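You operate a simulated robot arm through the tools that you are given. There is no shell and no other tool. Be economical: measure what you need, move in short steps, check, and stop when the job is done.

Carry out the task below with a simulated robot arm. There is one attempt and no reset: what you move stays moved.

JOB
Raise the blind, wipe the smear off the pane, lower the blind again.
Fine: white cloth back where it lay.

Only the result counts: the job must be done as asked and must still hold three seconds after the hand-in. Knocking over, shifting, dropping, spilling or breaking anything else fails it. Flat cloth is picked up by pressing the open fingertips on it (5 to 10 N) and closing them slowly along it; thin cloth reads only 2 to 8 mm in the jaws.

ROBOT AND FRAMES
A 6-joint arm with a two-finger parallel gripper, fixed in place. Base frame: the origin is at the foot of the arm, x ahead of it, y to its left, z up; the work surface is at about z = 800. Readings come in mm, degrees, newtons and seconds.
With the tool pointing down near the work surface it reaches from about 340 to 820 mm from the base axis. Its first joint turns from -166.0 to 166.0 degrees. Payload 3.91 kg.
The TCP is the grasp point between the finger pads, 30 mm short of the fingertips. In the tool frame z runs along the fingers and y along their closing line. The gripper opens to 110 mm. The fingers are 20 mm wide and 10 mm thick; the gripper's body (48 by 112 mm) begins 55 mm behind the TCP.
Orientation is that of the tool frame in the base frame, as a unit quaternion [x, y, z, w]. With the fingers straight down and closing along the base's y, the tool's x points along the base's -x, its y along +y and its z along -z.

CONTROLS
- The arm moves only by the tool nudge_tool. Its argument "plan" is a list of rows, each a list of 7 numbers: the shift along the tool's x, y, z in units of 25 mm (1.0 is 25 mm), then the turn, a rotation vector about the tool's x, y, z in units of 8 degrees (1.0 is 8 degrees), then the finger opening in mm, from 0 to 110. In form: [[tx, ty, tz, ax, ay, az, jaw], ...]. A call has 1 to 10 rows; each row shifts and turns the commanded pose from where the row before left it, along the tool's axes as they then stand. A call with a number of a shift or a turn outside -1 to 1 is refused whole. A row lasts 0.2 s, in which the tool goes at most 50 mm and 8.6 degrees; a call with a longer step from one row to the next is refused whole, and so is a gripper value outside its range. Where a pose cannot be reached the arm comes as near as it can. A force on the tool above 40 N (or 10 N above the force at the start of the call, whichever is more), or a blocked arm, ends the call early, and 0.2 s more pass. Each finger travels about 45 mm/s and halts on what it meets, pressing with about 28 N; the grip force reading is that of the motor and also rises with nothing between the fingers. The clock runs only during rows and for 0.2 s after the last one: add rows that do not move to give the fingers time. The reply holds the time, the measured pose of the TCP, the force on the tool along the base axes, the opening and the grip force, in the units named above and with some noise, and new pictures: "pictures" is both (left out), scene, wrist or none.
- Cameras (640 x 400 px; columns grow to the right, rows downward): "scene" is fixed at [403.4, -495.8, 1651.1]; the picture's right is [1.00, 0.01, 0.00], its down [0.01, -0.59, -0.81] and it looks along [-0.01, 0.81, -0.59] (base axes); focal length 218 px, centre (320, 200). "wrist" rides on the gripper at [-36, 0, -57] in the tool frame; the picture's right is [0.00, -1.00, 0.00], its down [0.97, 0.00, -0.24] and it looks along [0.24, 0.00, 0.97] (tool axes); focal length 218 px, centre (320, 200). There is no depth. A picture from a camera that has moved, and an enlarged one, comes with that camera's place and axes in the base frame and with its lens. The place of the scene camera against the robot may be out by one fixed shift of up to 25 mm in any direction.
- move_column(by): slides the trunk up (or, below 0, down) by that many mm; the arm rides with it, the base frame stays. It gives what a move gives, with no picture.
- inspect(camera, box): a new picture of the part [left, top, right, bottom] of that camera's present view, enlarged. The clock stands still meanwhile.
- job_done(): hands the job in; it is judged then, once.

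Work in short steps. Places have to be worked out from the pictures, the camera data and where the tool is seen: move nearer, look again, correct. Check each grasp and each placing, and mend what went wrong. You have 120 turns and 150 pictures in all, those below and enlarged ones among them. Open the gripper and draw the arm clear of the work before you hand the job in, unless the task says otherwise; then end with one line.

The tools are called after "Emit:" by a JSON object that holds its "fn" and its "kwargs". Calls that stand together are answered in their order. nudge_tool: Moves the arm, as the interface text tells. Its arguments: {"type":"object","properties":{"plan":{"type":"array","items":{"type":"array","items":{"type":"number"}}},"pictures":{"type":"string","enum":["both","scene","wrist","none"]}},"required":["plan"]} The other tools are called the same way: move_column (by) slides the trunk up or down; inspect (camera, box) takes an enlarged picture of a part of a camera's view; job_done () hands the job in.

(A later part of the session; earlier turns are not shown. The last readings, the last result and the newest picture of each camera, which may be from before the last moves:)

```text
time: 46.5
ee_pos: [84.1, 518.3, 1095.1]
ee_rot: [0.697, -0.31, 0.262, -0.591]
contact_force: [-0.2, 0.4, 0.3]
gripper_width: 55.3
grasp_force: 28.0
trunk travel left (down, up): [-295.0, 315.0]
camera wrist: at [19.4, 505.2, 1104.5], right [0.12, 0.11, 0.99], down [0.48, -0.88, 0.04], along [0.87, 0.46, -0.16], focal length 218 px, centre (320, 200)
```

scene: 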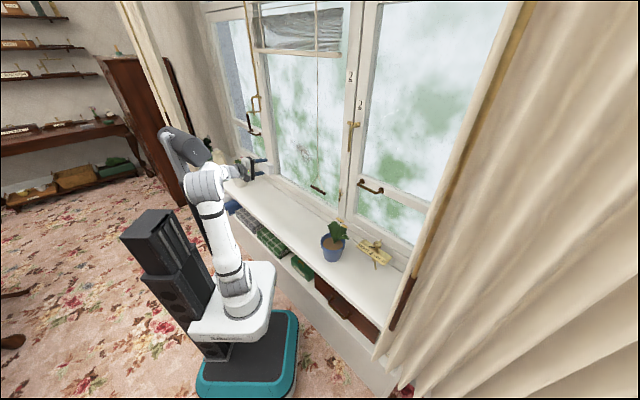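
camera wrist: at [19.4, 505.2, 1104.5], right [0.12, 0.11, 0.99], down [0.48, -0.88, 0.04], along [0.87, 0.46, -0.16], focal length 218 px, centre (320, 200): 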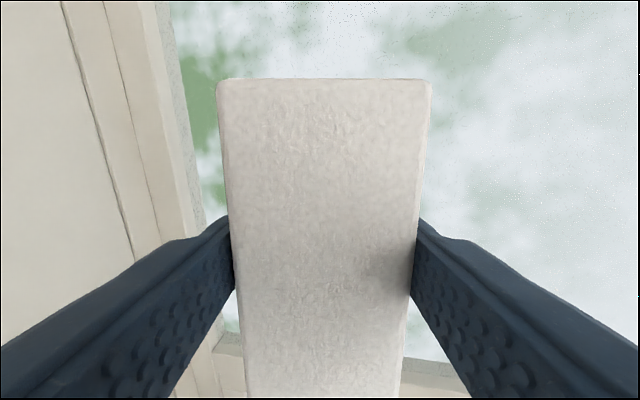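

I'll level the tool, correct the 3° yaw, raise to z≈1130 and advance toward the pane.

Emit:
{"fn": "nudge_tool", "kwargs": {"plan": [[0, -0.7, 0, 0.6, -0.37, 0, 30], [0, -0.7, 0, 0.6, 0, 0, 30], [0, 0, 1, 0, 0, 0, 30], [0, 0, 1, 0, 0, 0, 30], [0, 0, 1, 0, 0, 0, 30], [0, 0, 1, 0, 0, 0, 30], [0, 0, 0.6, 0, 0, 0, 30]], "pictures": "both"}}

```text
time: 48.1
ee_pos: [170.9, 599.6, 1131.6]
ee_rot: [-0.651, 0.272, -0.268, 0.656]
contact_force: [0.0, 0.2, 0.0]
gripper_width: 55.1
grasp_force: 28.3
trunk travel left (down, up): [-295.0, 315.0]
camera wrist: at [105.5, 584.7, 1131.6], right [0.0, -0.01, 1.0], down [0.52, -0.86, -0.01], along [0.86, 0.52, 0.0], focal length 218 px, centre (320, 200)
```

scene: 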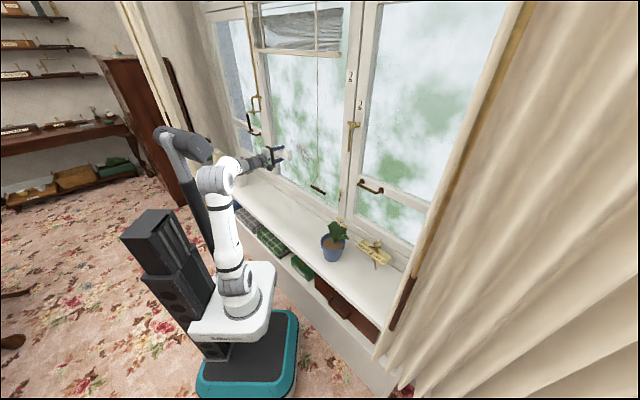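
wrist: 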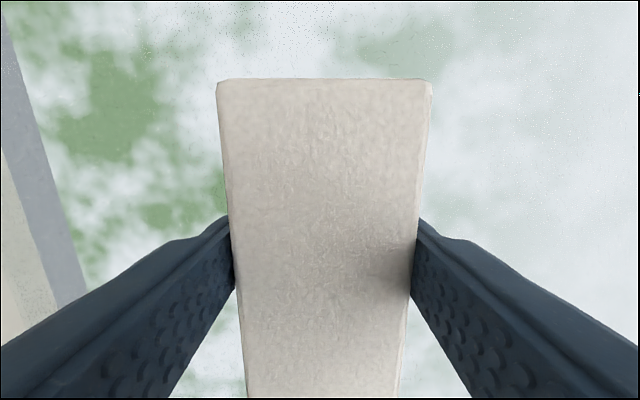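

I'll check the scene close-up for where the gripper is relative to the smear.

Emit:
{"fn": "inspect", "kwargs": {"camera": "scene", "box": [240, 100, 360, 200]}}

```text
4.00 times, centred on (300, 150) of scene
camera zoom: at [403.4, -495.8, 1651.1], right [1.0, 0.01, 0.0], down [0.01, -0.59, -0.81], along [-0.01, 0.81, -0.59], focal length 873 px, centre (400, 400)
```

zoom: 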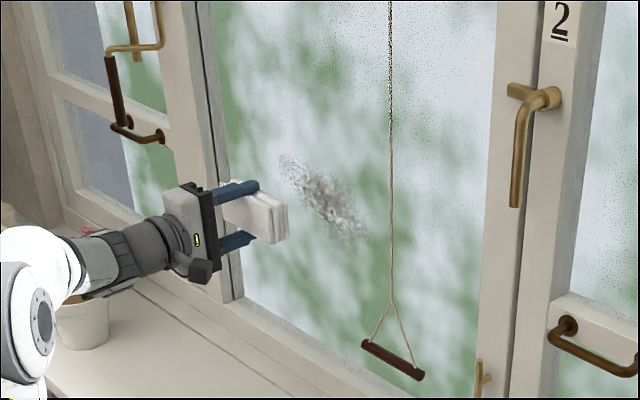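

The gripper is left of the smear in view, but still ~60–80 mm short of the pane. I'll advance until there's contact.

Emit:
{"fn": "nudge_tool", "kwargs": {"plan": [[0, 0, 0.8, 0, 0, 0, 30], [0, 0, 0.4, 0, 0, 0, 30], [0, 0, 0.3, 0, 0, 0, 30], [0, 0, 0.2, 0, 0, 0, 30], [0, 0, 0.2, 0, 0, 0, 30]], "pictures": "none"}}

```text
time: 49.3
ee_pos: [205.0, 634.2, 1127.2]
ee_rot: [-0.653, 0.273, -0.27, 0.653]
contact_force: [0.3, -0.3, 0.1]
gripper_width: 55.3
grasp_force: 28.3
trunk travel left (down, up): [-295.0, 315.0]
```

No contact yet (TCP n≈593). Continuing in 4 mm steps.

Emit:
{"fn": "nudge_tool", "kwargs": {"plan": [[0, 0, 0.16, 0, 0, 0, 30], [0, 0, 0.16, 0, 0, 0, 30], [0, 0, 0.16, 0, 0, 0, 30], [0, 0, 0.16, 0, 0, 0, 30], [0, 0, 0.16, 0, 0, 0, 30], [0, 0, 0.16, 0, 0, 0, 30]], "pictures": "scene"}}

```text
time: 50.7
ee_pos: [221.9, 652.1, 1128.4]
ee_rot: [-0.652, 0.273, -0.27, 0.654]
contact_force: [0.3, 0.7, -0.4]
gripper_width: 54.9
grasp_force: 28.2
trunk travel left (down, up): [-295.0, 315.0]
```

scene: 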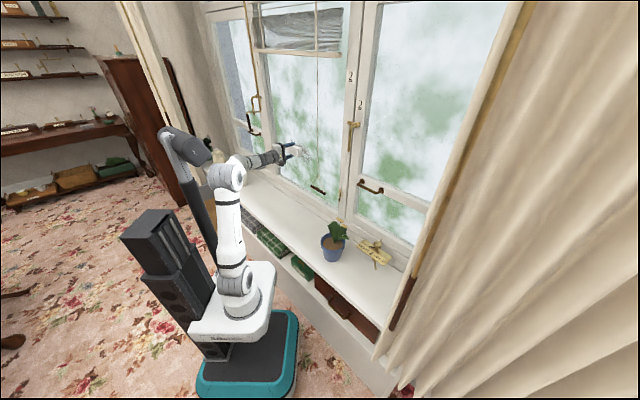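

Emit:
{"fn": "inspect", "kwargs": {"camera": "scene", "box": [240, 100, 360, 200]}}

Emit:
{"fn": "inspect", "kwargs": {"camera": "wrist", "box": [0, 0, 640, 400]}}

```text
4.00 times, centred on (300, 150) of scene
camera zoom: at [403.4, -495.8, 1651.1], right [1.0, 0.01, 0.0], down [0.01, -0.59, -0.81], along [-0.01, 0.81, -0.59], focal length 873 px, centre (400, 400)
```

zoom: 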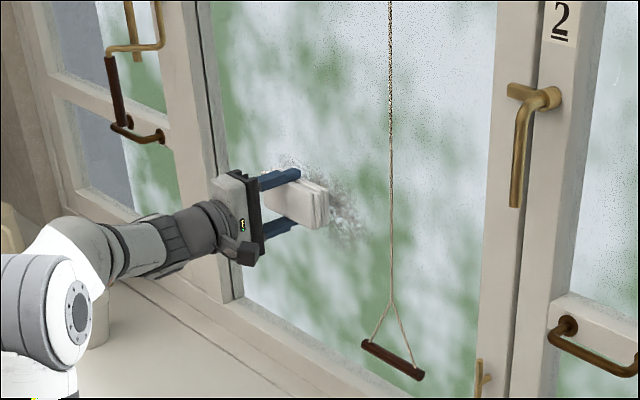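

```text
1.00 times, centred on (320, 200) of wrist
camera zoom: at [155.9, 635.8, 1128.7], right [0.0, 0.0, 1.0], down [0.52, -0.86, -0.01], along [0.86, 0.52, 0.0], focal length 218 px, centre (320, 200)
```

zoom: 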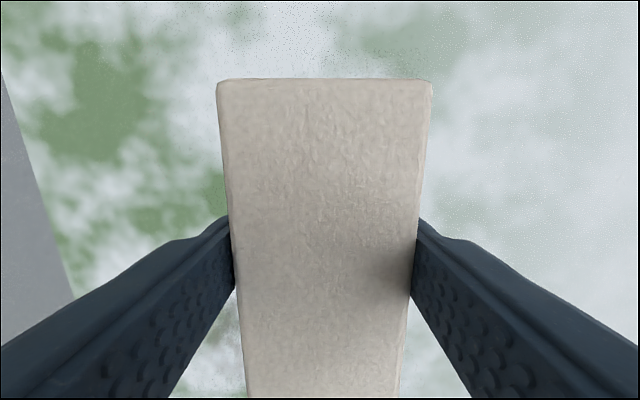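

Still no contact at TCP n≈618. I'll continue in 4 mm steps.

Emit:
{"fn": "nudge_tool", "kwargs": {"plan": [[0, 0, 0.16, 0, 0, 0, 30], [0, 0, 0.16, 0, 0, 0, 30], [0, 0, 0.16, 0, 0, 0, 30]], "pictures": "none"}}

Emit:
{"fn": "nudge_tool", "kwargs": {"plan": [[0, 0, 0.12, 0, 0, 0, 30], [0, 0, 0.12, 0, 0, 0, 30], [0, 0, 0.12, 0, 0, 0, 30]], "pictures": "none"}}

```text
time: 51.5
ee_pos: [228.3, 659.6, 1128.0]
ee_rot: [-0.652, 0.272, -0.27, 0.654]
contact_force: [-5.0, -7.8, -2.9]
gripper_width: 55.2
grasp_force: 27.8
trunk travel left (down, up): [-295.0, 315.0]
```

```text
time: 52.3
ee_pos: [230.3, 662.3, 1130.8]
ee_rot: [-0.653, 0.272, -0.269, 0.654]
contact_force: [-15.5, -24.3, -1.1]
gripper_width: 55.2
grasp_force: 28.1
trunk travel left (down, up): [-295.0, 315.0]
stopped in row 3: the force on the tool passed its limit (the readings are from after the stop); the commanded pose is now the measured one
```

Contact is at TCP n≈628 (pane ≈660). I'll ease the press to around 10 N and test a short wiping stroke.

Emit:
{"fn": "nudge_tool", "kwargs": {"plan": [[0, 0, -0.08, 0, 0, 0, 30], [-0.5, 0, 0, 0, 0, 0, 30], [-0.5, 0, 0, 0, 0, 0, 30]], "pictures": "none"}}

```text
time: 53.1
ee_pos: [214.5, 679.1, 1129.7]
ee_rot: [-0.652, 0.272, -0.267, 0.655]
contact_force: [-4.5, -17.2, 1.9]
gripper_width: 55.2
grasp_force: 27.9
trunk travel left (down, up): [-295.0, 315.0]
```

Pressing at ~15 N with sliding friction. I'll ease slightly and stroke right across the smear.

Emit:
{"fn": "nudge_tool", "kwargs": {"plan": [[0, 0, -0.04, 0, 0, 0, 30], [0.6, 0, 0, 0, 0, 0, 30], [0.6, 0, 0, 0, 0, 0, 30], [0.6, 0, 0, 0, 0, 0, 30], [0.6, 0, 0, 0, 0, 0, 30], [0.6, 0, 0, 0, 0, 0, 30], [0.6, 0, 0, 0, 0, 0, 30], [0.6, 0, 0, 0, 0, 0, 30], [0.6, 0, 0, 0, 0, 0, 30]], "pictures": "scene"}}

Emit:
{"fn": "inspect", "kwargs": {"camera": "scene", "box": [240, 100, 360, 200]}}

```text
time: 55.1
ee_pos: [298.5, 595.6, 1128.7]
ee_rot: [-0.653, 0.272, -0.269, 0.654]
contact_force: [-9.1, -6.3, 0.5]
gripper_width: 55.1
grasp_force: 28.4
trunk travel left (down, up): [-295.0, 315.0]
```

scene: 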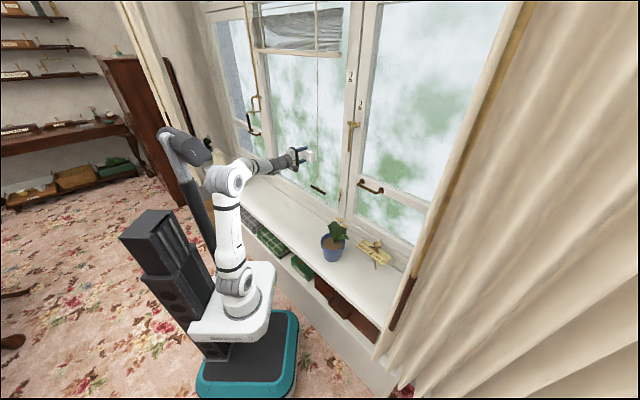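

```text
4.00 times, centred on (300, 150) of scene
camera zoom: at [403.4, -495.8, 1651.1], right [1.0, 0.01, 0.0], down [0.01, -0.59, -0.81], along [-0.01, 0.81, -0.59], focal length 873 px, centre (400, 400)
```

zoom: 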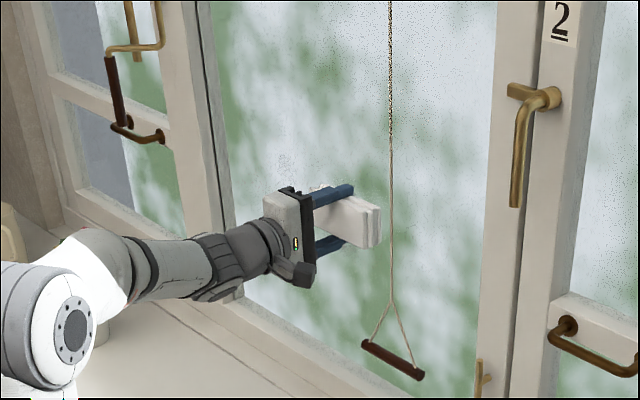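

The stroke cleans well. Only a faint patch remains upper left, and the right part is hidden by the pad. Next stroke is 22 mm higher, going left.

Emit:
{"fn": "nudge_tool", "kwargs": {"plan": [[0, -0.88, 0, 0, 0, 0, 30], [-0.62, 0, 0, 0, 0, 0, 30], [-0.62, 0, 0, 0, 0, 0, 30], [-0.62, 0, 0, 0, 0, 0, 30], [-0.62, 0, 0, 0, 0, 0, 30], [-0.62, 0, 0, 0, 0, 0, 30], [-0.62, 0, 0, 0, 0, 0, 30], [-0.62, 0, 0, 0, 0, 0, 30], [-0.62, 0, 0, 0, 0, 0, 30], [-0.62, 0, 0, 0, 0, 0, 30]], "pictures": "none"}}

Emit:
{"fn": "nudge_tool", "kwargs": {"plan": [[0, 0.9, 0, 0, 0, 0, 30], [0, 0.9, 0, 0, 0, 0, 30], [0.7, 0, 0, 0, 0, 0, 30], [0.7, 0, 0, 0, 0, 0, 30], [0.7, 0, 0, 0, 0, 0, 30], [0.7, 0, 0, 0, 0, 0, 30], [0.7, 0, 0, 0, 0, 0, 30], [0.7, 0, 0, 0, 0, 0, 30], [0.7, 0, 0, 0, 0, 0, 30], [0.7, 0, 0, 0, 0, 0, 30]], "pictures": "none"}}

Emit:
{"fn": "inspect", "kwargs": {"camera": "scene", "box": [240, 100, 360, 200]}}

```text
time: 55.4
ee_pos: [297.8, 596.2, 1127.6]
ee_rot: [0.659, -0.271, 0.268, -0.648]
contact_force: [-8.5, -10.7, -3.5]
gripper_width: 55.0
grasp_force: 27.7
trunk travel left (down, up): [-295.0, 315.0]
stopped in row 1: the force on the tool passed its limit (the readings are from after the stop); the commanded pose is now the measured one
```

```text
time: 57.5
ee_pos: [382.4, 511.1, 1083.7]
ee_rot: [0.66, -0.27, 0.262, -0.65]
contact_force: [-18.0, 12.7, 1.1]
gripper_width: 55.3
grasp_force: 28.2
trunk travel left (down, up): [-295.0, 315.0]
stopped in row 10: the force on the tool passed its limit (the readings are from after the stop); the commanded pose is now the measured one
```

```text
4.00 times, centred on (300, 150) of scene
camera zoom: at [403.4, -495.8, 1651.1], right [1.0, 0.01, 0.0], down [0.01, -0.59, -0.81], along [-0.01, 0.81, -0.59], focal length 873 px, centre (400, 400)
```

zoom: 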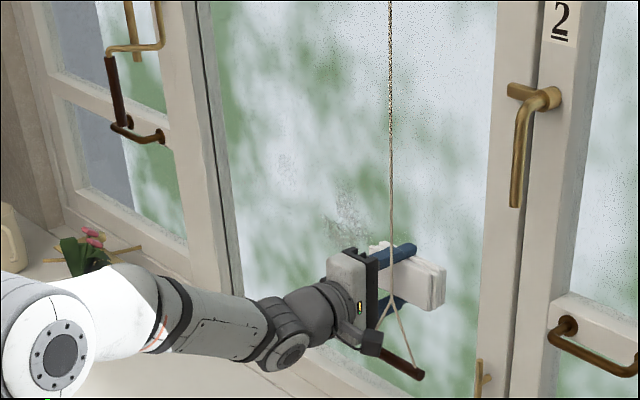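

The first call stopped early on force, so the next ran too far right and met the cord. I'll go back left, easing off the pane.

Emit:
{"fn": "nudge_tool", "kwargs": {"plan": [[-0.5, 0, -0.2, 0, 0, 0, 30], [-0.8, 0, -0.1, 0, 0, 0, 30], [-0.8, 0, 0, 0, 0, 0, 30], [-0.8, 0, 0, 0, 0, 0, 30]], "pictures": "scene"}}

Emit:
{"fn": "inspect", "kwargs": {"camera": "scene", "box": [240, 100, 360, 200]}}

Emit:
{"fn": "inspect", "kwargs": {"camera": "wrist", "box": [0, 0, 640, 400]}}

```text
time: 58.5
ee_pos: [330.1, 551.3, 1084.6]
ee_rot: [0.659, -0.272, 0.264, -0.649]
contact_force: [-0.2, -0.5, 0.4]
gripper_width: 55.3
grasp_force: 28.0
trunk travel left (down, up): [-295.0, 315.0]
```

scene: 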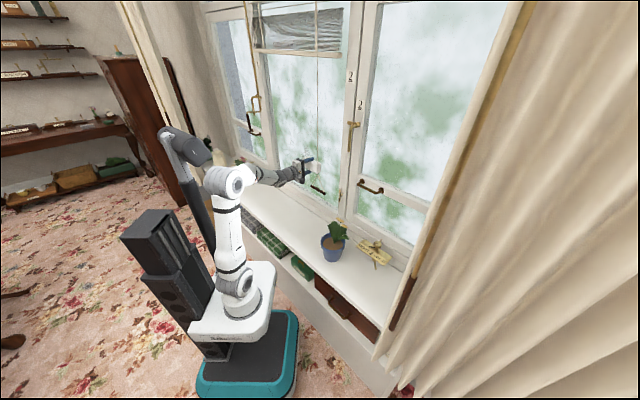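

```text
4.00 times, centred on (300, 150) of scene
camera zoom: at [403.4, -495.8, 1651.1], right [1.0, 0.01, 0.0], down [0.01, -0.59, -0.81], along [-0.01, 0.81, -0.59], focal length 873 px, centre (400, 400)
```

zoom: 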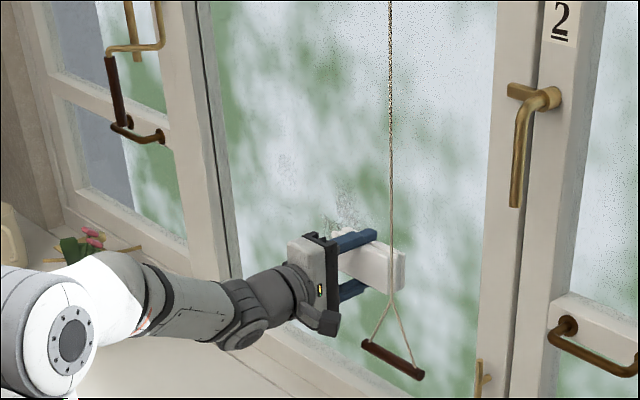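

```text
1.00 times, centred on (320, 200) of wrist
camera zoom: at [264.7, 536.0, 1085.9], right [0.02, 0.01, 1.0], down [0.52, -0.85, 0.0], along [0.85, 0.52, -0.02], focal length 218 px, centre (320, 200)
```

zoom: 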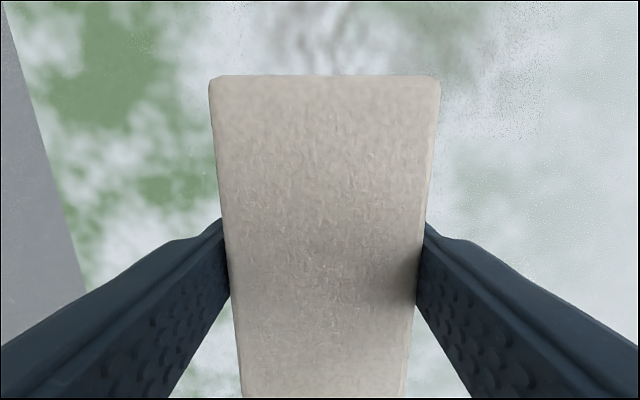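

The residue is above the first stroke, near e≈−232 and e≈−368 at z≈1155–1165. I'll move off the glass to z≈1160, e≈−205, then press again.

Emit:
{"fn": "nudge_tool", "kwargs": {"plan": [[-0.5, -0.75, -0.2, 0, 0, 0, 30], [-0.5, -0.75, 0, 0, 0, 0, 30], [-0.5, -0.75, 0, 0, 0, 0, 30], [-0.5, -0.75, 0, 0, 0, 0, 30], [0, 0, 0.2, 0, 0, 0, 30], [0, 0, 0.15, 0, 0, 0, 30], [0, 0, 0.1, 0, 0, 0, 30]], "pictures": "none"}}

```text
time: 60.1
ee_pos: [300.2, 592.8, 1160.1]
ee_rot: [0.659, -0.273, 0.264, -0.65]
contact_force: [0.2, 0.0, 0.3]
gripper_width: 55.2
grasp_force: 28.6
trunk travel left (down, up): [-295.0, 315.0]
```

TCP n≈631 with no contact yet; pressing in 2.5 mm steps.

Emit:
{"fn": "nudge_tool", "kwargs": {"plan": [[0, 0, 0.1, 0, 0, 0, 30], [0, 0, 0.08, 0, 0, 0, 30]], "pictures": "none"}}

```text
time: 60.8
ee_pos: [300.5, 593.1, 1159.6]
ee_rot: [0.659, -0.273, 0.263, -0.649]
contact_force: [-19.4, -27.3, -15.4]
gripper_width: 55.2
grasp_force: 28.5
trunk travel left (down, up): [-295.0, 315.0]
```

Contact, a bit firm (≈33 N). I'll ease 1.5 mm and stroke left.

Emit:
{"fn": "nudge_tool", "kwargs": {"plan": [[0, 0, -0.07, 0, 0, 0, 30], [-0.6, 0, 0, 0, 0, 0, 30], [-0.6, 0, 0, 0, 0, 0, 30], [-0.6, 0, 0, 0, 0, 0, 30], [-0.6, 0, 0, 0, 0, 0, 30], [-0.6, 0, 0, 0, 0, 0, 30], [-0.6, 0, 0, 0, 0, 0, 30], [-0.6, 0, 0, 0, 0, 0, 30], [-0.6, 0, 0, 0, 0, 0, 30], [-0.6, 0, 0, 0, 0, 0, 30]], "pictures": "none"}}

Emit:
{"fn": "inspect", "kwargs": {"camera": "scene", "box": [240, 100, 360, 200]}}

```text
time: 63.0
ee_pos: [205.2, 687.6, 1161.1]
ee_rot: [0.659, -0.272, 0.262, -0.65]
contact_force: [-5.0, -9.4, -0.4]
gripper_width: 55.1
grasp_force: 28.0
trunk travel left (down, up): [-295.0, 315.0]
```

```text
4.00 times, centred on (300, 150) of scene
camera zoom: at [403.4, -495.8, 1651.1], right [1.0, 0.01, 0.0], down [0.01, -0.59, -0.81], along [-0.01, 0.81, -0.59], focal length 873 px, centre (400, 400)
```

zoom: 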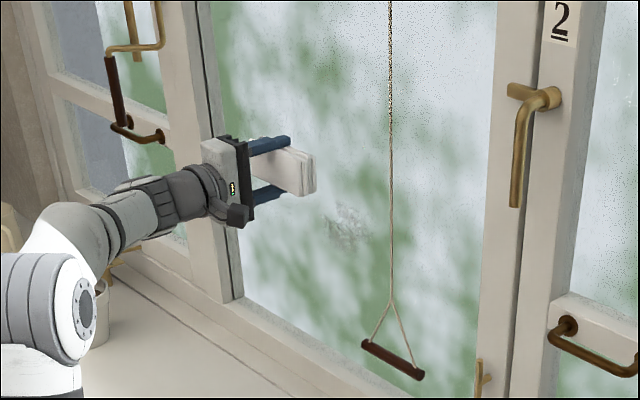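

A small residue remains near e≈−239, z≈1125. I'll slide diagonally down-right over it and past it.

Emit:
{"fn": "nudge_tool", "kwargs": {"plan": [[0.5, 0.2, 0.02, 0, 0, 0, 30], [0.5, 0.2, 0, 0, 0, 0, 30], [0.5, 0.2, 0, 0, 0, 0, 30], [0.5, 0.2, 0, 0, 0, 0, 30], [0.5, 0.2, 0, 0, 0, 0, 30], [0.5, 0.2, 0, 0, 0, 0, 30], [0.5, 0.2, 0, 0, 0, 0, 30], [0.5, 0.2, 0, 0, 0, 0, 30], [0.5, 0, 0, 0, 0, 0, 30], [0.5, 0, 0, 0, 0, 0, 30]], "pictures": "none"}}

```text
time: 65.2
ee_pos: [291.3, 600.6, 1120.8]
ee_rot: [0.659, -0.272, 0.264, -0.65]
contact_force: [-18.6, -3.3, -1.2]
gripper_width: 55.3
grasp_force: 27.9
trunk travel left (down, up): [-295.0, 315.0]
```

Good contact (≈15 N). I'll stroke back left at this height, then slightly lower to the right, and look.

Emit:
{"fn": "nudge_tool", "kwargs": {"plan": [[-0.5, 0, 0, 0, 0, 0, 30], [-0.5, 0, 0, 0, 0, 0, 30], [-0.5, 0.15, 0, 0, 0, 0, 30], [-0.5, 0.15, 0, 0, 0, 0, 30], [-0.5, 0.15, 0, 0, 0, 0, 30], [-0.5, 0.15, 0, 0, 0, 0, 30], [-0.5, 0.0, 0, 0, 0, 0, 30], [-0.5, 0.0, 0, 0, 0, 0, 30], [-0.5, 0, 0, 0, 0, 0, 30], [-0.5, 0, 0, 0, 0, 0, 30]], "pictures": "none"}}

Emit:
{"fn": "inspect", "kwargs": {"camera": "scene", "box": [240, 100, 360, 200]}}

```text
time: 67.3
ee_pos: [204.7, 687.8, 1105.6]
ee_rot: [0.659, -0.272, 0.263, -0.65]
contact_force: [-1.7, -5.4, 1.1]
gripper_width: 55.2
grasp_force: 27.7
trunk travel left (down, up): [-295.0, 315.0]
```

```text
4.00 times, centred on (300, 150) of scene
camera zoom: at [403.4, -495.8, 1651.1], right [1.0, 0.01, 0.0], down [0.01, -0.59, -0.81], along [-0.01, 0.81, -0.59], focal length 873 px, centre (400, 400)
```

zoom: 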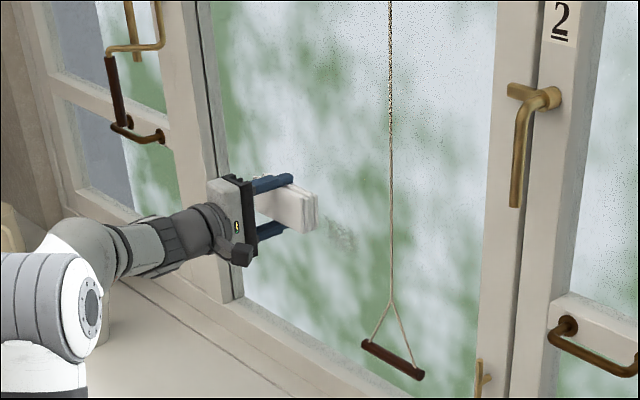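

Residue now fainter, near e≈−239, z≈1105 or below. I'll stroke right at this height with slightly more pressure.

Emit:
{"fn": "nudge_tool", "kwargs": {"plan": [[0.5, 0.05, 0.04, 0, 0, 0, 30], [0.5, 0.05, 0, 0, 0, 0, 30], [0.5, 0.05, 0, 0, 0, 0, 30], [0.5, 0.05, 0, 0, 0, 0, 30], [0.5, 0.05, 0, 0, 0, 0, 30], [0.5, 0.05, 0, 0, 0, 0, 30], [0.5, 0, 0, 0, 0, 0, 30], [0.5, 0, 0, 0, 0, 0, 30], [0.5, 0, 0, 0, 0, 0, 30], [0.5, 0, 0, 0, 0, 0, 30]], "pictures": "none"}}

Emit:
{"fn": "nudge_tool", "kwargs": {"plan": [[-0.5, 0.2, 0, 0, 0, 0, 30], [-0.5, 0.1, 0, 0, 0, 0, 30], [-0.5, 0, 0, 0, 0, 0, 30], [-0.5, 0, 0, 0, 0, 0, 30], [-0.5, 0.0, 0, 0, 0, 0, 30], [-0.5, 0, 0, 0, 0, 0, 30], [-0.5, 0.0, 0, 0, 0, 0, 30], [-0.5, 0.0, 0, 0, 0, 0, 30], [-0.5, 0, 0, 0, 0, 0, 30], [-0.5, 0, 0, 0, 0, 0, 30]], "pictures": "none"}}

Emit:
{"fn": "inspect", "kwargs": {"camera": "scene", "box": [240, 100, 360, 200]}}

```text
time: 69.5
ee_pos: [291.3, 602.6, 1098.8]
ee_rot: [0.658, -0.272, 0.264, -0.65]
contact_force: [-27.3, -4.7, 0.1]
gripper_width: 55.3
grasp_force: 27.7
trunk travel left (down, up): [-295.0, 315.0]
```

```text
time: 70.1
ee_pos: [285.7, 606.9, 1096.0]
ee_rot: [0.654, -0.278, 0.266, -0.652]
contact_force: [-8.8, -21.7, 0.3]
gripper_width: 55.3
grasp_force: 27.9
trunk travel left (down, up): [-295.0, 315.0]
stopped in row 2: the force on the tool passed its limit (the readings are from after the stop); the commanded pose is now the measured one
```

```text
4.00 times, centred on (300, 150) of scene
camera zoom: at [403.4, -495.8, 1651.1], right [1.0, 0.01, 0.0], down [0.01, -0.59, -0.81], along [-0.01, 0.81, -0.59], focal length 873 px, centre (400, 400)
```

zoom: 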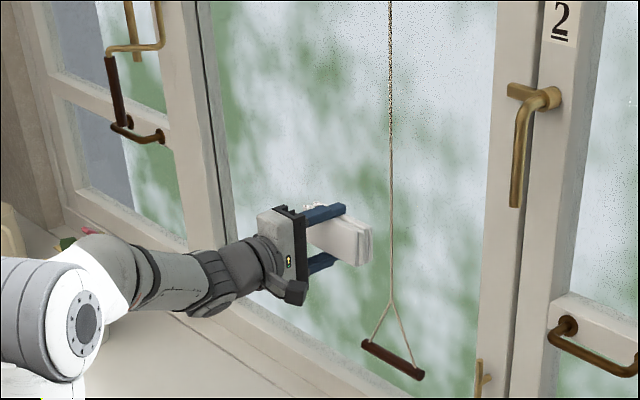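

I'll ease 1.5 mm, stroke left again, and then back off to see the whole pane.

Emit:
{"fn": "nudge_tool", "kwargs": {"plan": [[0, 0, -0.06, 0, 0, 0, 30], [-0.5, 0, 0, 0, 0, 0, 30], [-0.5, 0, 0, 0, 0, 0, 30], [-0.5, 0, 0, 0, 0, 0, 30], [-0.5, 0.0, 0, 0, 0, 0, 30], [-0.5, 0, 0, 0, 0, 0, 30], [-0.5, 0.0, 0, 0, 0, 0, 30], [-0.5, 0.0, 0, 0, 0, 0, 30], [-0.5, 0, -0.3, 0, 0, 0, 30], [-0.5, 0, -0.8, 0, 0, 0, 30]], "pictures": "none"}}

Emit:
{"fn": "inspect", "kwargs": {"camera": "scene", "box": [260, 115, 350, 175]}}

```text
time: 72.3
ee_pos: [186.3, 670.3, 1096.0]
ee_rot: [0.655, -0.278, 0.265, -0.651]
contact_force: [-0.4, -0.5, 0.0]
gripper_width: 55.4
grasp_force: 28.4
trunk travel left (down, up): [-295.0, 315.0]
```

```text
6.67 times, centred on (305, 145) of scene
camera zoom: at [403.4, -495.8, 1651.1], right [1.0, 0.01, 0.0], down [0.01, -0.59, -0.81], along [-0.01, 0.81, -0.59], focal length 1455 px, centre (420, 567)
```

zoom: 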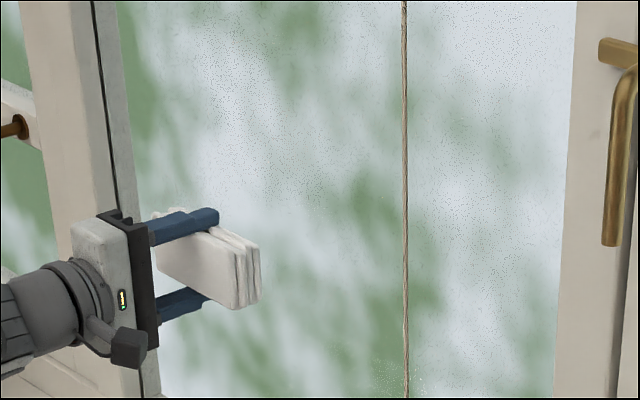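

The visible pane is clean. I'll retreat from the pane and check the pane and the pad's hold.

Emit:
{"fn": "nudge_tool", "kwargs": {"plan": [[0, 0, -1, 0, 0, 0, 30], [0, 0, -1, 0, 0, 0, 30], [0, 0, -1, 0, 0, 0, 30], [0, 0, -1, 0, 0, 0, 30], [0, 0, -1, 0, 0, 0, 30], [0, 0, -1, 0, 0, 0, 30], [0, 0, -1, 0, 0, 0, 30]], "pictures": "wrist"}}

Emit:
{"fn": "inspect", "kwargs": {"camera": "scene", "box": [240, 100, 360, 200]}}

```text
time: 73.9
ee_pos: [61.1, 549.1, 1088.5]
ee_rot: [0.66, -0.274, 0.27, -0.645]
contact_force: [0.7, -0.5, -0.8]
gripper_width: 55.2
grasp_force: 28.1
trunk travel left (down, up): [-295.0, 315.0]
camera wrist: at [-4.3, 534.2, 1090.5], right [0.01, 0.02, 1.0], down [0.51, -0.86, 0.01], along [0.86, 0.51, -0.02], focal length 218 px, centre (320, 200)
```

wrist: 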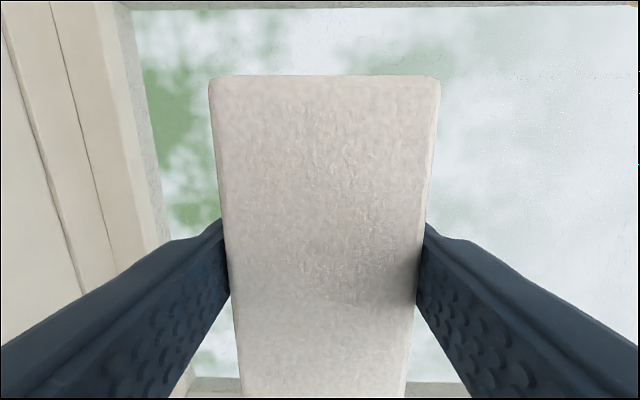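

```text
4.00 times, centred on (300, 150) of scene
camera zoom: at [403.4, -495.8, 1651.1], right [1.0, 0.01, 0.0], down [0.01, -0.59, -0.81], along [-0.01, 0.81, -0.59], focal length 873 px, centre (400, 400)
```

zoom: 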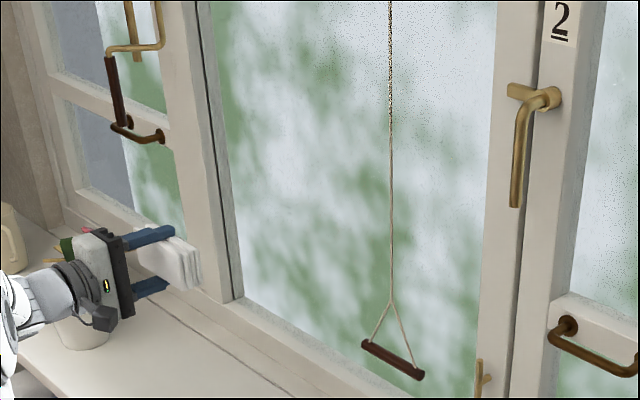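

The pane is clean. Now I pitch the tool back down while shifting right over the cloth's place.

Emit:
{"fn": "nudge_tool", "kwargs": {"plan": [[0.4, 0, 0, -1, 0, 0, 30], [0.4, 0, 0, -1, 0, 0, 30], [0.4, 0, 0, -1, 0, 0, 30], [0.2, 0, 0, -1, 0, 0, 30], [0, 0, 0, -1, 0, 0, 30], [0, 0, 0, -1, 0, 0, 30], [0, 0, 0, -1, 0, 0, 30], [0, 0, 0, -1, 0, 0, 30], [0, 0, 0, -1, 0, 0, 30], [0, 0, 0, -1, 0, 0, 30]], "pictures": "none"}}

Emit:
{"fn": "nudge_tool", "kwargs": {"plan": [[0, 0, 0, -1, 0, 0, 30]], "pictures": "none"}}

```text
time: 76.1
ee_pos: [85.4, 520.8, 1099.0]
ee_rot: [0.921, -0.381, 0.023, -0.078]
contact_force: [0.4, -0.9, 0.4]
gripper_width: 54.9
grasp_force: 28.0
trunk travel left (down, up): [-295.0, 315.0]
```

```text
time: 76.5
ee_pos: [87.2, 522.5, 1096.7]
ee_rot: [0.923, -0.384, -0.001, -0.01]
contact_force: [0.4, 0.1, 0.7]
gripper_width: 55.1
grasp_force: 27.7
trunk travel left (down, up): [-295.0, 315.0]
```

Nearly vertical. I'll correct 2.8° of yaw and 4 mm of position, and descend to about z 860.

Emit:
{"fn": "nudge_tool", "kwargs": {"plan": [[-0.05, 0.17, 0.5, -0.08, 0, 0.35, 30], [0, 0, 1, 0, 0, 0, 30], [0, 0, 1, 0, 0, 0, 30], [0, 0, 1, 0, 0, 0, 30], [0, 0, 1, 0, 0, 0, 30], [0, 0, 1, 0, 0, 0, 30], [0, 0, 1, 0, 0, 0, 30], [0, 0, 1, 0, 0, 0, 30], [0, 0, 1, 0, 0, 0, 30], [0, 0, 0.8, 0, 0, 0, 30]], "pictures": "wrist"}}

```text
time: 78.7
ee_pos: [83.4, 524.9, 865.3]
ee_rot: [0.914, -0.405, -0.004, -0.007]
contact_force: [-0.4, 0.0, -0.3]
gripper_width: 55.3
grasp_force: 27.7
trunk travel left (down, up): [-295.0, 315.0]
camera wrist: at [59.4, 548.8, 922.8], right [0.74, 0.67, 0.01], down [0.65, -0.72, 0.23], along [0.16, -0.16, -0.97], focal length 218 px, centre (320, 200)
```

wrist: 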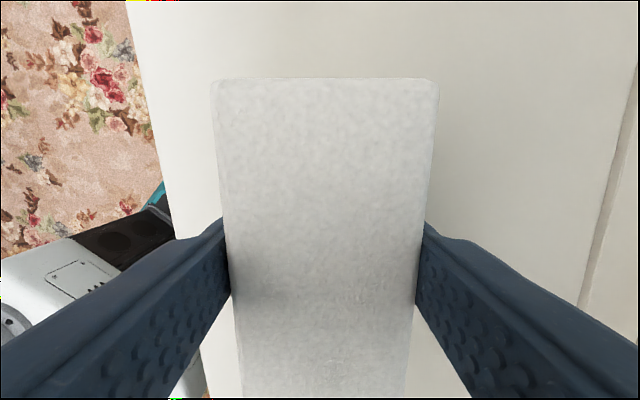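

4 mm off in position; I'll correct it and descend to near touch.

Emit:
{"fn": "nudge_tool", "kwargs": {"plan": [[0.12, 0.12, 0.5, 0, 0, 0, 30], [0, 0, 0.5, 0, 0, 0, 30], [0, 0, 0.16, 0, 0, 0, 30]], "pictures": "none"}}

```text
time: 79.5
ee_pos: [83.0, 520.3, 834.8]
ee_rot: [0.914, -0.406, -0.004, -0.007]
contact_force: [0.6, -0.4, -0.7]
gripper_width: 55.1
grasp_force: 28.2
trunk travel left (down, up): [-295.0, 315.0]
```

Emit:
{"fn": "nudge_tool", "kwargs": {"plan": [[0, 0, 0.06, 0, 0, 0, 30], [0, 0, 0.06, 0, 0, 0, 30]], "pictures": "wrist"}}

```text
time: 80.1
ee_pos: [83.7, 520.8, 833.0]
ee_rot: [0.914, -0.406, -0.005, -0.007]
contact_force: [0.4, -1.2, -0.4]
gripper_width: 55.2
grasp_force: 28.3
trunk travel left (down, up): [-295.0, 315.0]
camera wrist: at [59.2, 545.1, 890.9], right [0.74, 0.67, 0.01], down [0.65, -0.72, 0.23], along [0.16, -0.16, -0.97], focal length 218 px, centre (320, 200)
```

wrist: 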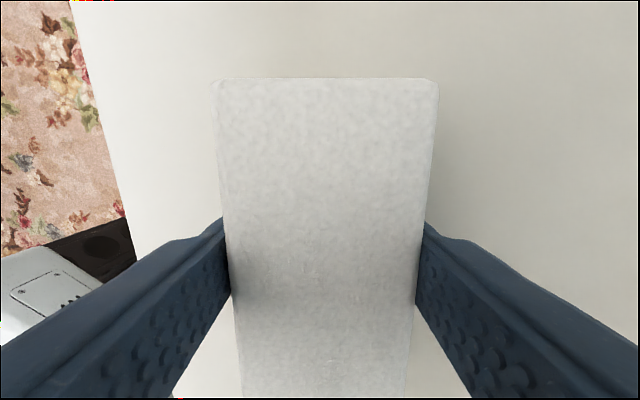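

No contact yet; I'll lower 2 mm more, then open the fingers gently.

Emit:
{"fn": "nudge_tool", "kwargs": {"plan": [[0, 0, 0.05, 0, 0, 0, 30], [0, 0, 0.04, 0, 0, 0, 30], [0, 0, 0, 0, 0, 0, 56], [0, 0, 0, 0, 0, 0, 60], [0, 0, 0, 0, 0, 0, 68], [0, 0, 0, 0, 0, 0, 76], [0, 0, 0, 0, 0, 0, 84]], "pictures": "wrist"}}

```text
time: 81.7
ee_pos: [82.9, 520.0, 830.4]
ee_rot: [0.914, -0.407, -0.004, -0.007]
contact_force: [0.4, 0.4, -0.4]
gripper_width: 84.3
grasp_force: 0.0
trunk travel left (down, up): [-295.0, 315.0]
camera wrist: at [59.2, 545.4, 888.7], right [0.74, 0.67, 0.01], down [0.65, -0.72, 0.23], along [0.16, -0.16, -0.97], focal length 218 px, centre (320, 200)
```

wrist: 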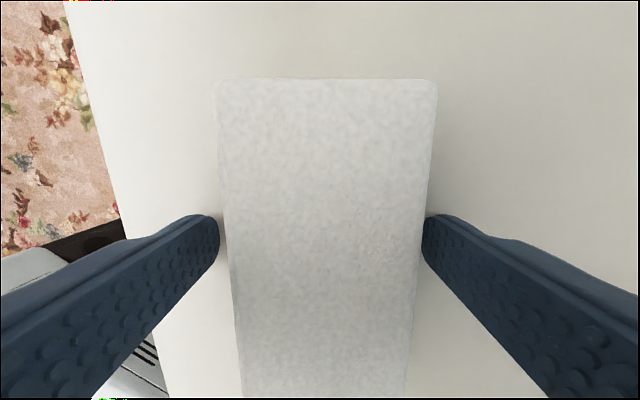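

Released. I'll rise to the earlier viewing pose to compare the cloth's place with the original picture.

Emit:
{"fn": "nudge_tool", "kwargs": {"plan": [[0, 0, 0, 0, 0, 0, 95], [0, 0, -0.6, 0, 0, 0, 100], [0, 0, -1, 0, 0, 0, 110], [0.42, -0.12, -0.93, 0, 0, 0, 110], [0, 0, 0, 0, 0, 0, 110]], "pictures": "wrist"}}

```text
time: 82.9
ee_pos: [92.0, 513.9, 894.3]
ee_rot: [0.914, -0.406, -0.005, -0.007]
contact_force: [0.1, 0.7, 0.5]
gripper_width: 109.9
grasp_force: 0.1
trunk travel left (down, up): [-295.0, 315.0]
camera wrist: at [68.2, 538.5, 952.2], right [0.74, 0.67, 0.01], down [0.65, -0.72, 0.23], along [0.16, -0.16, -0.97], focal length 218 px, centre (320, 200)
```

wrist: 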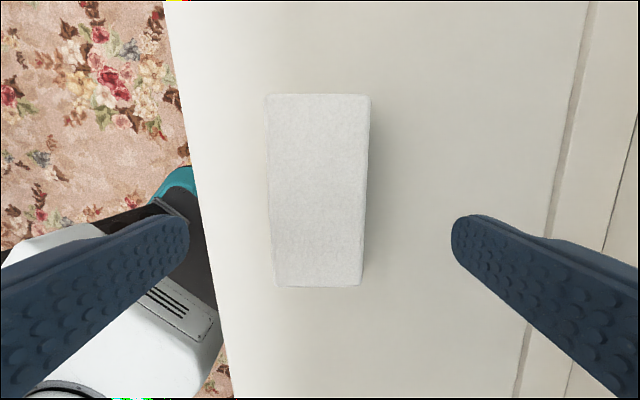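

The cloth is back within about 3 mm. Now I rise and return to the bar's approach pose.

Emit:
{"fn": "nudge_tool", "kwargs": {"plan": [[0, 0, -1, 0, 0, 0, 100], [0, 0, -1, 0, 0, 0, 90], [0, 0, -1, 0, 0, 0, 80], [0, 0, -1, 0, 0, 0, 70], [0, 0, -1, 0, 0, 0, 56], [0, 0, -1, 0, 0, 0, 56], [0, 0, -1, 0, 0, 0, 56], [0, 0, -1, 0, 0, 0, 56], [0, 0, -1, 0, 0, 0, 56], [0, 1, 0, 0, 0, 0, 56]], "pictures": "none"}}

Emit:
{"fn": "nudge_tool", "kwargs": {"plan": [[1, 0, 0, 1, -0.37, 0, 56], [1, 0, 0, 1, 0, 0, 56], [1, 0, 0, 1, 0, 0, 56], [1, 0, 0, 1, 0, 0, 56], [1, 0, 0, 1, 0, 0, 56], [1, 0, 0, 1, 0, 0, 56], [1, 0, 0, 1, 0, 0, 56], [1, 0, 0, 0.5, 0, 0, 56]], "pictures": "both"}}

```text
time: 85.1
ee_pos: [75.1, 493.4, 1118.6]
ee_rot: [0.914, -0.405, -0.005, -0.007]
contact_force: [0.1, 1.1, -0.2]
gripper_width: 56.0
grasp_force: 0.0
trunk travel left (down, up): [-295.0, 315.0]
```

```text
time: 86.9
ee_pos: [208.7, 344.2, 1107.4]
ee_rot: [0.782, -0.364, 0.177, -0.474]
contact_force: [0.9, 0.3, 0.8]
gripper_width: 56.1
grasp_force: 0.0
trunk travel left (down, up): [-295.0, 315.0]
camera wrist: at [148.8, 335.3, 1137.5], right [0.4, 0.29, 0.87], down [0.5, -0.86, 0.05], along [0.77, 0.42, -0.49], focal length 218 px, centre (320, 200)
```

scene: 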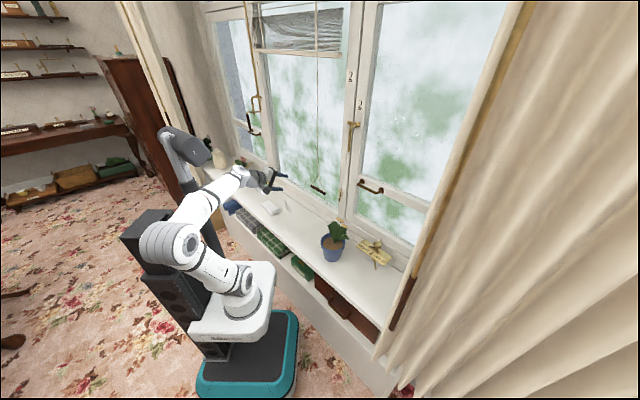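
wrist: 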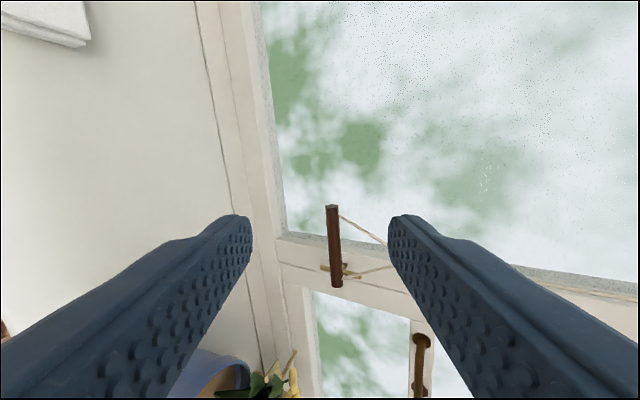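

I'll shift 85 mm right and 21 mm up to line up with the bar.

Emit:
{"fn": "nudge_tool", "kwargs": {"plan": [[0.85, -0.2, 0, 0, 0, 0, 56], [0.85, -0.2, 0, 0, 0, 0, 56], [0.85, -0.2, 0, 0, 0, 0, 56], [0.85, -0.2, 0.1, 0, 0, 0, 56], [0, 0, 1, 0, 0, 0, 56], [0, 0, 1, 0, 0, 0, 56]], "pictures": "wrist"}}

```text
time: 88.3
ee_pos: [307.5, 320.7, 1093.2]
ee_rot: [0.782, -0.364, 0.178, -0.473]
contact_force: [-0.1, 0.5, 1.0]
gripper_width: 55.9
grasp_force: 0.2
trunk travel left (down, up): [-295.0, 315.0]
camera wrist: at [248.0, 311.2, 1123.3], right [0.4, 0.29, 0.87], down [0.5, -0.86, 0.05], along [0.77, 0.42, -0.49], focal length 218 px, centre (320, 200)
```

wrist: 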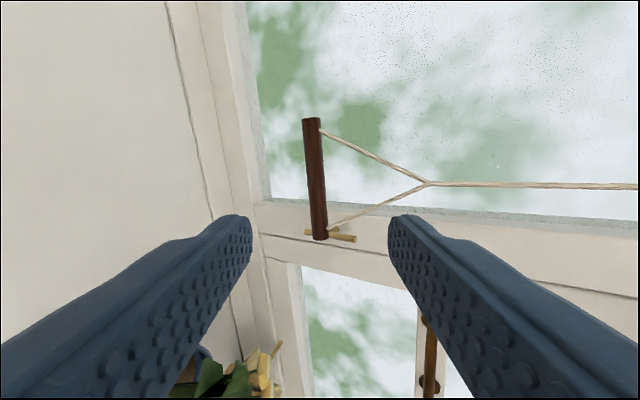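

The bar is ~100 mm ahead along the tool, and I'm 12 mm too far right and 4 mm high. I'll correct and advance 86 mm.

Emit:
{"fn": "nudge_tool", "kwargs": {"plan": [[-0.25, 0.09, 0, 0, 0, 0, 56], [-0.25, 0.09, 0.44, 0, 0, 0, 56], [0, 0, 1, 0, 0, 0, 56], [0, 0, 1, 0, 0, 0, 56]], "pictures": "wrist"}}

```text
time: 89.3
ee_pos: [334.7, 364.6, 1060.8]
ee_rot: [0.783, -0.364, 0.178, -0.473]
contact_force: [-0.1, -0.3, -0.2]
gripper_width: 56.1
grasp_force: 0.1
trunk travel left (down, up): [-295.0, 315.0]
camera wrist: at [275.2, 356.4, 1091.3], right [0.4, 0.29, 0.87], down [0.5, -0.86, 0.05], along [0.77, 0.42, -0.49], focal length 218 px, centre (320, 200)
```

wrist: 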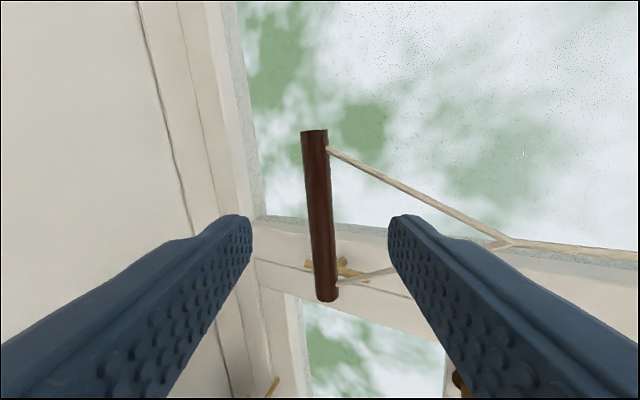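

Well centred; advancing 40 mm and closing on the bar.

Emit:
{"fn": "nudge_tool", "kwargs": {"plan": [[0, 0, 0.8, 0, 0, 0, 56], [0, 0, 0.8, 0, 0, 0, 56], [0, 0, 0, 0, 0, 0, 40], [0, 0, 0, 0, 0, 0, 24], [0, 0, 0, 0, 0, 0, 10], [0, 0, 0, 0, 0, 0, 5], [0, 0, 0, 0, 0, 0, 5]], "pictures": "wrist"}}

```text
time: 90.9
ee_pos: [359.1, 389.2, 1040.8]
ee_rot: [0.783, -0.364, 0.178, -0.472]
contact_force: [2.2, 1.5, 3.4]
gripper_width: 15.9
grasp_force: 45.1
trunk travel left (down, up): [-295.0, 315.0]
camera wrist: at [300.1, 381.0, 1071.8], right [0.4, 0.29, 0.87], down [0.5, -0.86, 0.06], along [0.77, 0.42, -0.49], focal length 218 px, centre (320, 200)
```

wrist: 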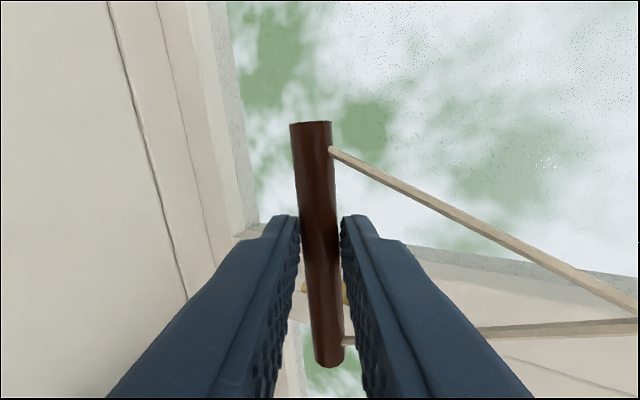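

Bar held. I'll raise it with the column to lower the blind.

Emit:
{"fn": "move_column", "kwargs": {"by": 150}}

Emit:
{"fn": "nudge_tool", "kwargs": {"plan": [[0, 0, 0, 0, 0, 0, 5]]}}

```text
time: 92.6
ee_pos: [359.9, 389.8, 1191.6]
ee_rot: [0.782, -0.364, 0.179, -0.474]
contact_force: [2.1, 0.5, 2.0]
gripper_width: 16.1
grasp_force: 45.5
trunk travel left (down, up): [-445.0, 165.0]
```

```text
time: 93.0
ee_pos: [359.9, 389.7, 1192.2]
ee_rot: [0.782, -0.364, 0.177, -0.473]
contact_force: [3.3, 1.4, 6.3]
gripper_width: 15.9
grasp_force: 44.7
trunk travel left (down, up): [-445.0, 165.0]
camera wrist: at [300.1, 381.0, 1222.4], right [0.4, 0.29, 0.87], down [0.5, -0.86, 0.05], along [0.77, 0.42, -0.49], focal length 218 px, centre (320, 200)
```

scene: 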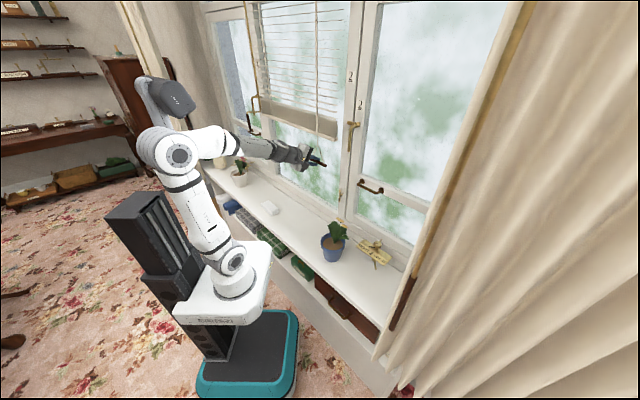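
wrist: 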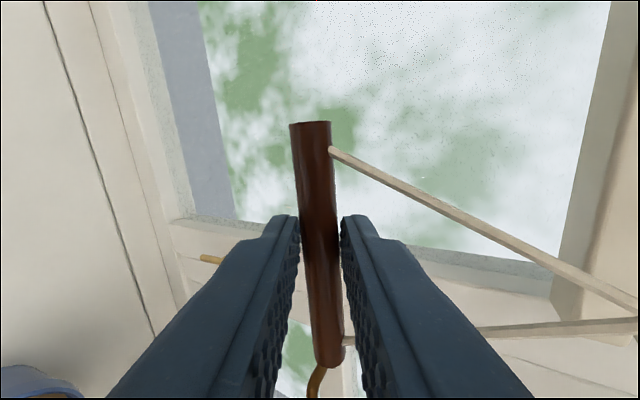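

The blind follows down. I'll raise another 150 mm.

Emit:
{"fn": "move_column", "kwargs": {"by": 150}}

Emit:
{"fn": "nudge_tool", "kwargs": {"plan": [[0, 0, 0, 0, 0, 0, 5]]}}

```text
time: 94.8
ee_pos: [359.4, 390.8, 1341.6]
ee_rot: [0.782, -0.364, 0.178, -0.473]
contact_force: [1.9, -0.7, 3.7]
gripper_width: 16.0
grasp_force: 44.7
trunk travel left (down, up): [-595.0, 15.0]
```

```text
time: 95.2
ee_pos: [358.6, 389.5, 1342.1]
ee_rot: [0.782, -0.364, 0.178, -0.473]
contact_force: [2.5, 1.2, 6.5]
gripper_width: 15.9
grasp_force: 45.0
trunk travel left (down, up): [-595.0, 15.0]
camera wrist: at [300.1, 380.9, 1372.5], right [0.4, 0.29, 0.87], down [0.5, -0.86, 0.05], along [0.77, 0.42, -0.49], focal length 218 px, centre (320, 200)
```

scene: 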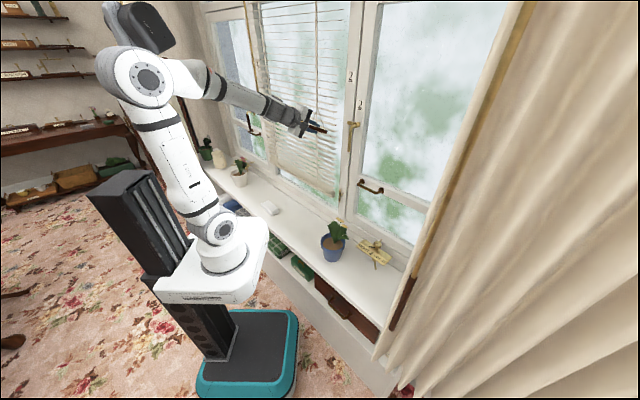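
wrist: 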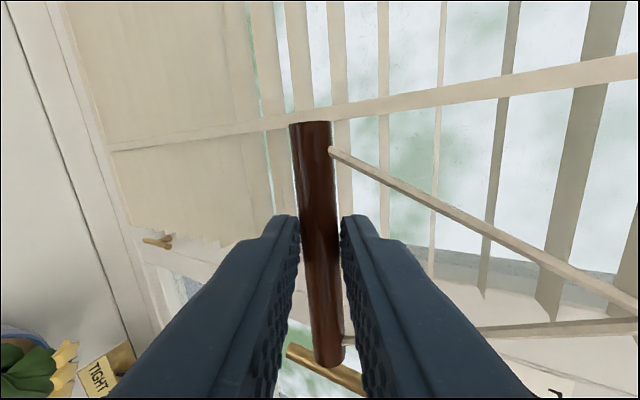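

About 58 mm to go; I'll finish with the arm in small steps, watching for the end stop.

Emit:
{"fn": "nudge_tool", "kwargs": {"plan": [[-0.04, -0.52, -0.29, 0, 0, 0, 5], [-0.04, -0.52, -0.29, 0, 0, 0, 5], [-0.04, -0.52, -0.29, 0, 0, 0, 5], [-0.03, -0.35, -0.2, 0, 0, 0, 5], [0, 0, 0, 0, 0, 0, 5]]}}

Emit:
{"fn": "inspect", "kwargs": {"camera": "scene", "box": [240, 80, 400, 240]}}

```text
time: 96.4
ee_pos: [359.6, 389.6, 1396.6]
ee_rot: [0.782, -0.365, 0.177, -0.473]
contact_force: [0.2, -2.4, -0.5]
gripper_width: 16.0
grasp_force: 45.2
trunk travel left (down, up): [-595.0, 15.0]
camera wrist: at [300.0, 381.1, 1427.0], right [0.4, 0.29, 0.87], down [0.5, -0.86, 0.05], along [0.77, 0.42, -0.49], focal length 218 px, centre (320, 200)
```

scene: 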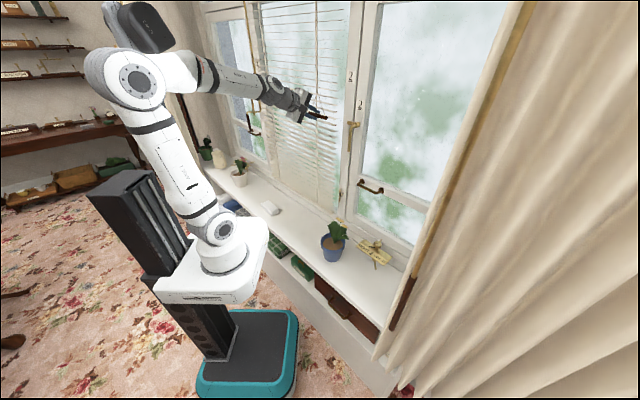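
wrist: 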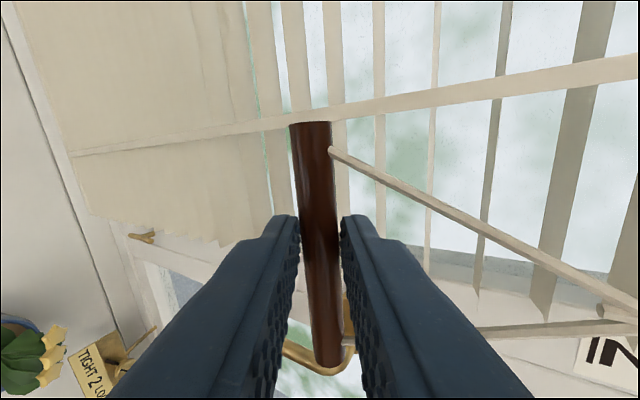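

```text
2.50 times, centred on (320, 160) of scene
camera zoom: at [403.4, -495.8, 1651.1], right [1.0, 0.01, 0.0], down [0.01, -0.59, -0.81], along [-0.01, 0.81, -0.59], focal length 546 px, centre (320, 300)
```

zoom: 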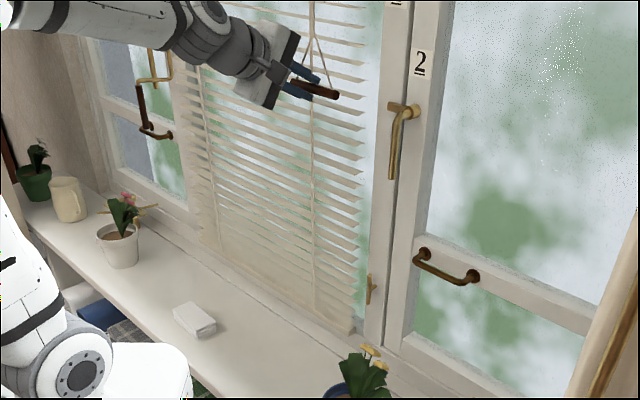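

The blind is nearly back at its start (bar perhaps 5 mm low). I'll raise 6 mm more, watching the force.

Emit:
{"fn": "nudge_tool", "kwargs": {"plan": [[-0.01, -0.07, -0.04, 0, 0, 0, 5], [-0.01, -0.07, -0.04, 0, 0, 0, 5], [-0.01, -0.07, -0.04, 0, 0, 0, 5], [0, 0, 0, 0, 0, 0, 5]], "pictures": "none"}}

Emit:
{"fn": "inspect", "kwargs": {"camera": "scene", "box": [290, 90, 370, 230]}}

```text
time: 97.4
ee_pos: [358.7, 389.5, 1400.8]
ee_rot: [0.783, -0.365, 0.177, -0.472]
contact_force: [-0.7, -4.8, -5.5]
gripper_width: 15.8
grasp_force: 45.1
trunk travel left (down, up): [-595.0, 15.0]
```

```text
2.86 times, centred on (330, 160) of scene
camera zoom: at [403.4, -495.8, 1651.1], right [1.0, 0.01, 0.0], down [0.01, -0.59, -0.81], along [-0.01, 0.81, -0.59], focal length 624 px, centre (291, 314)
```

zoom: 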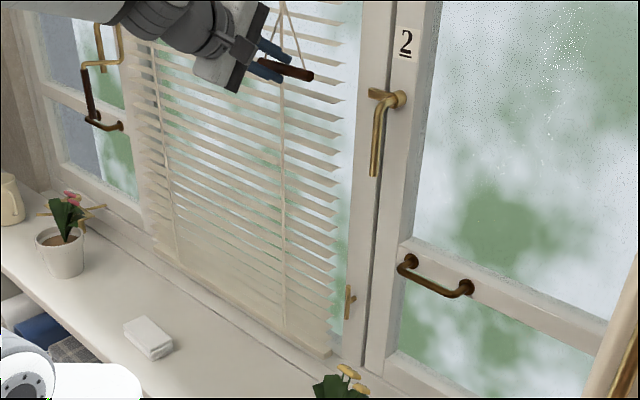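

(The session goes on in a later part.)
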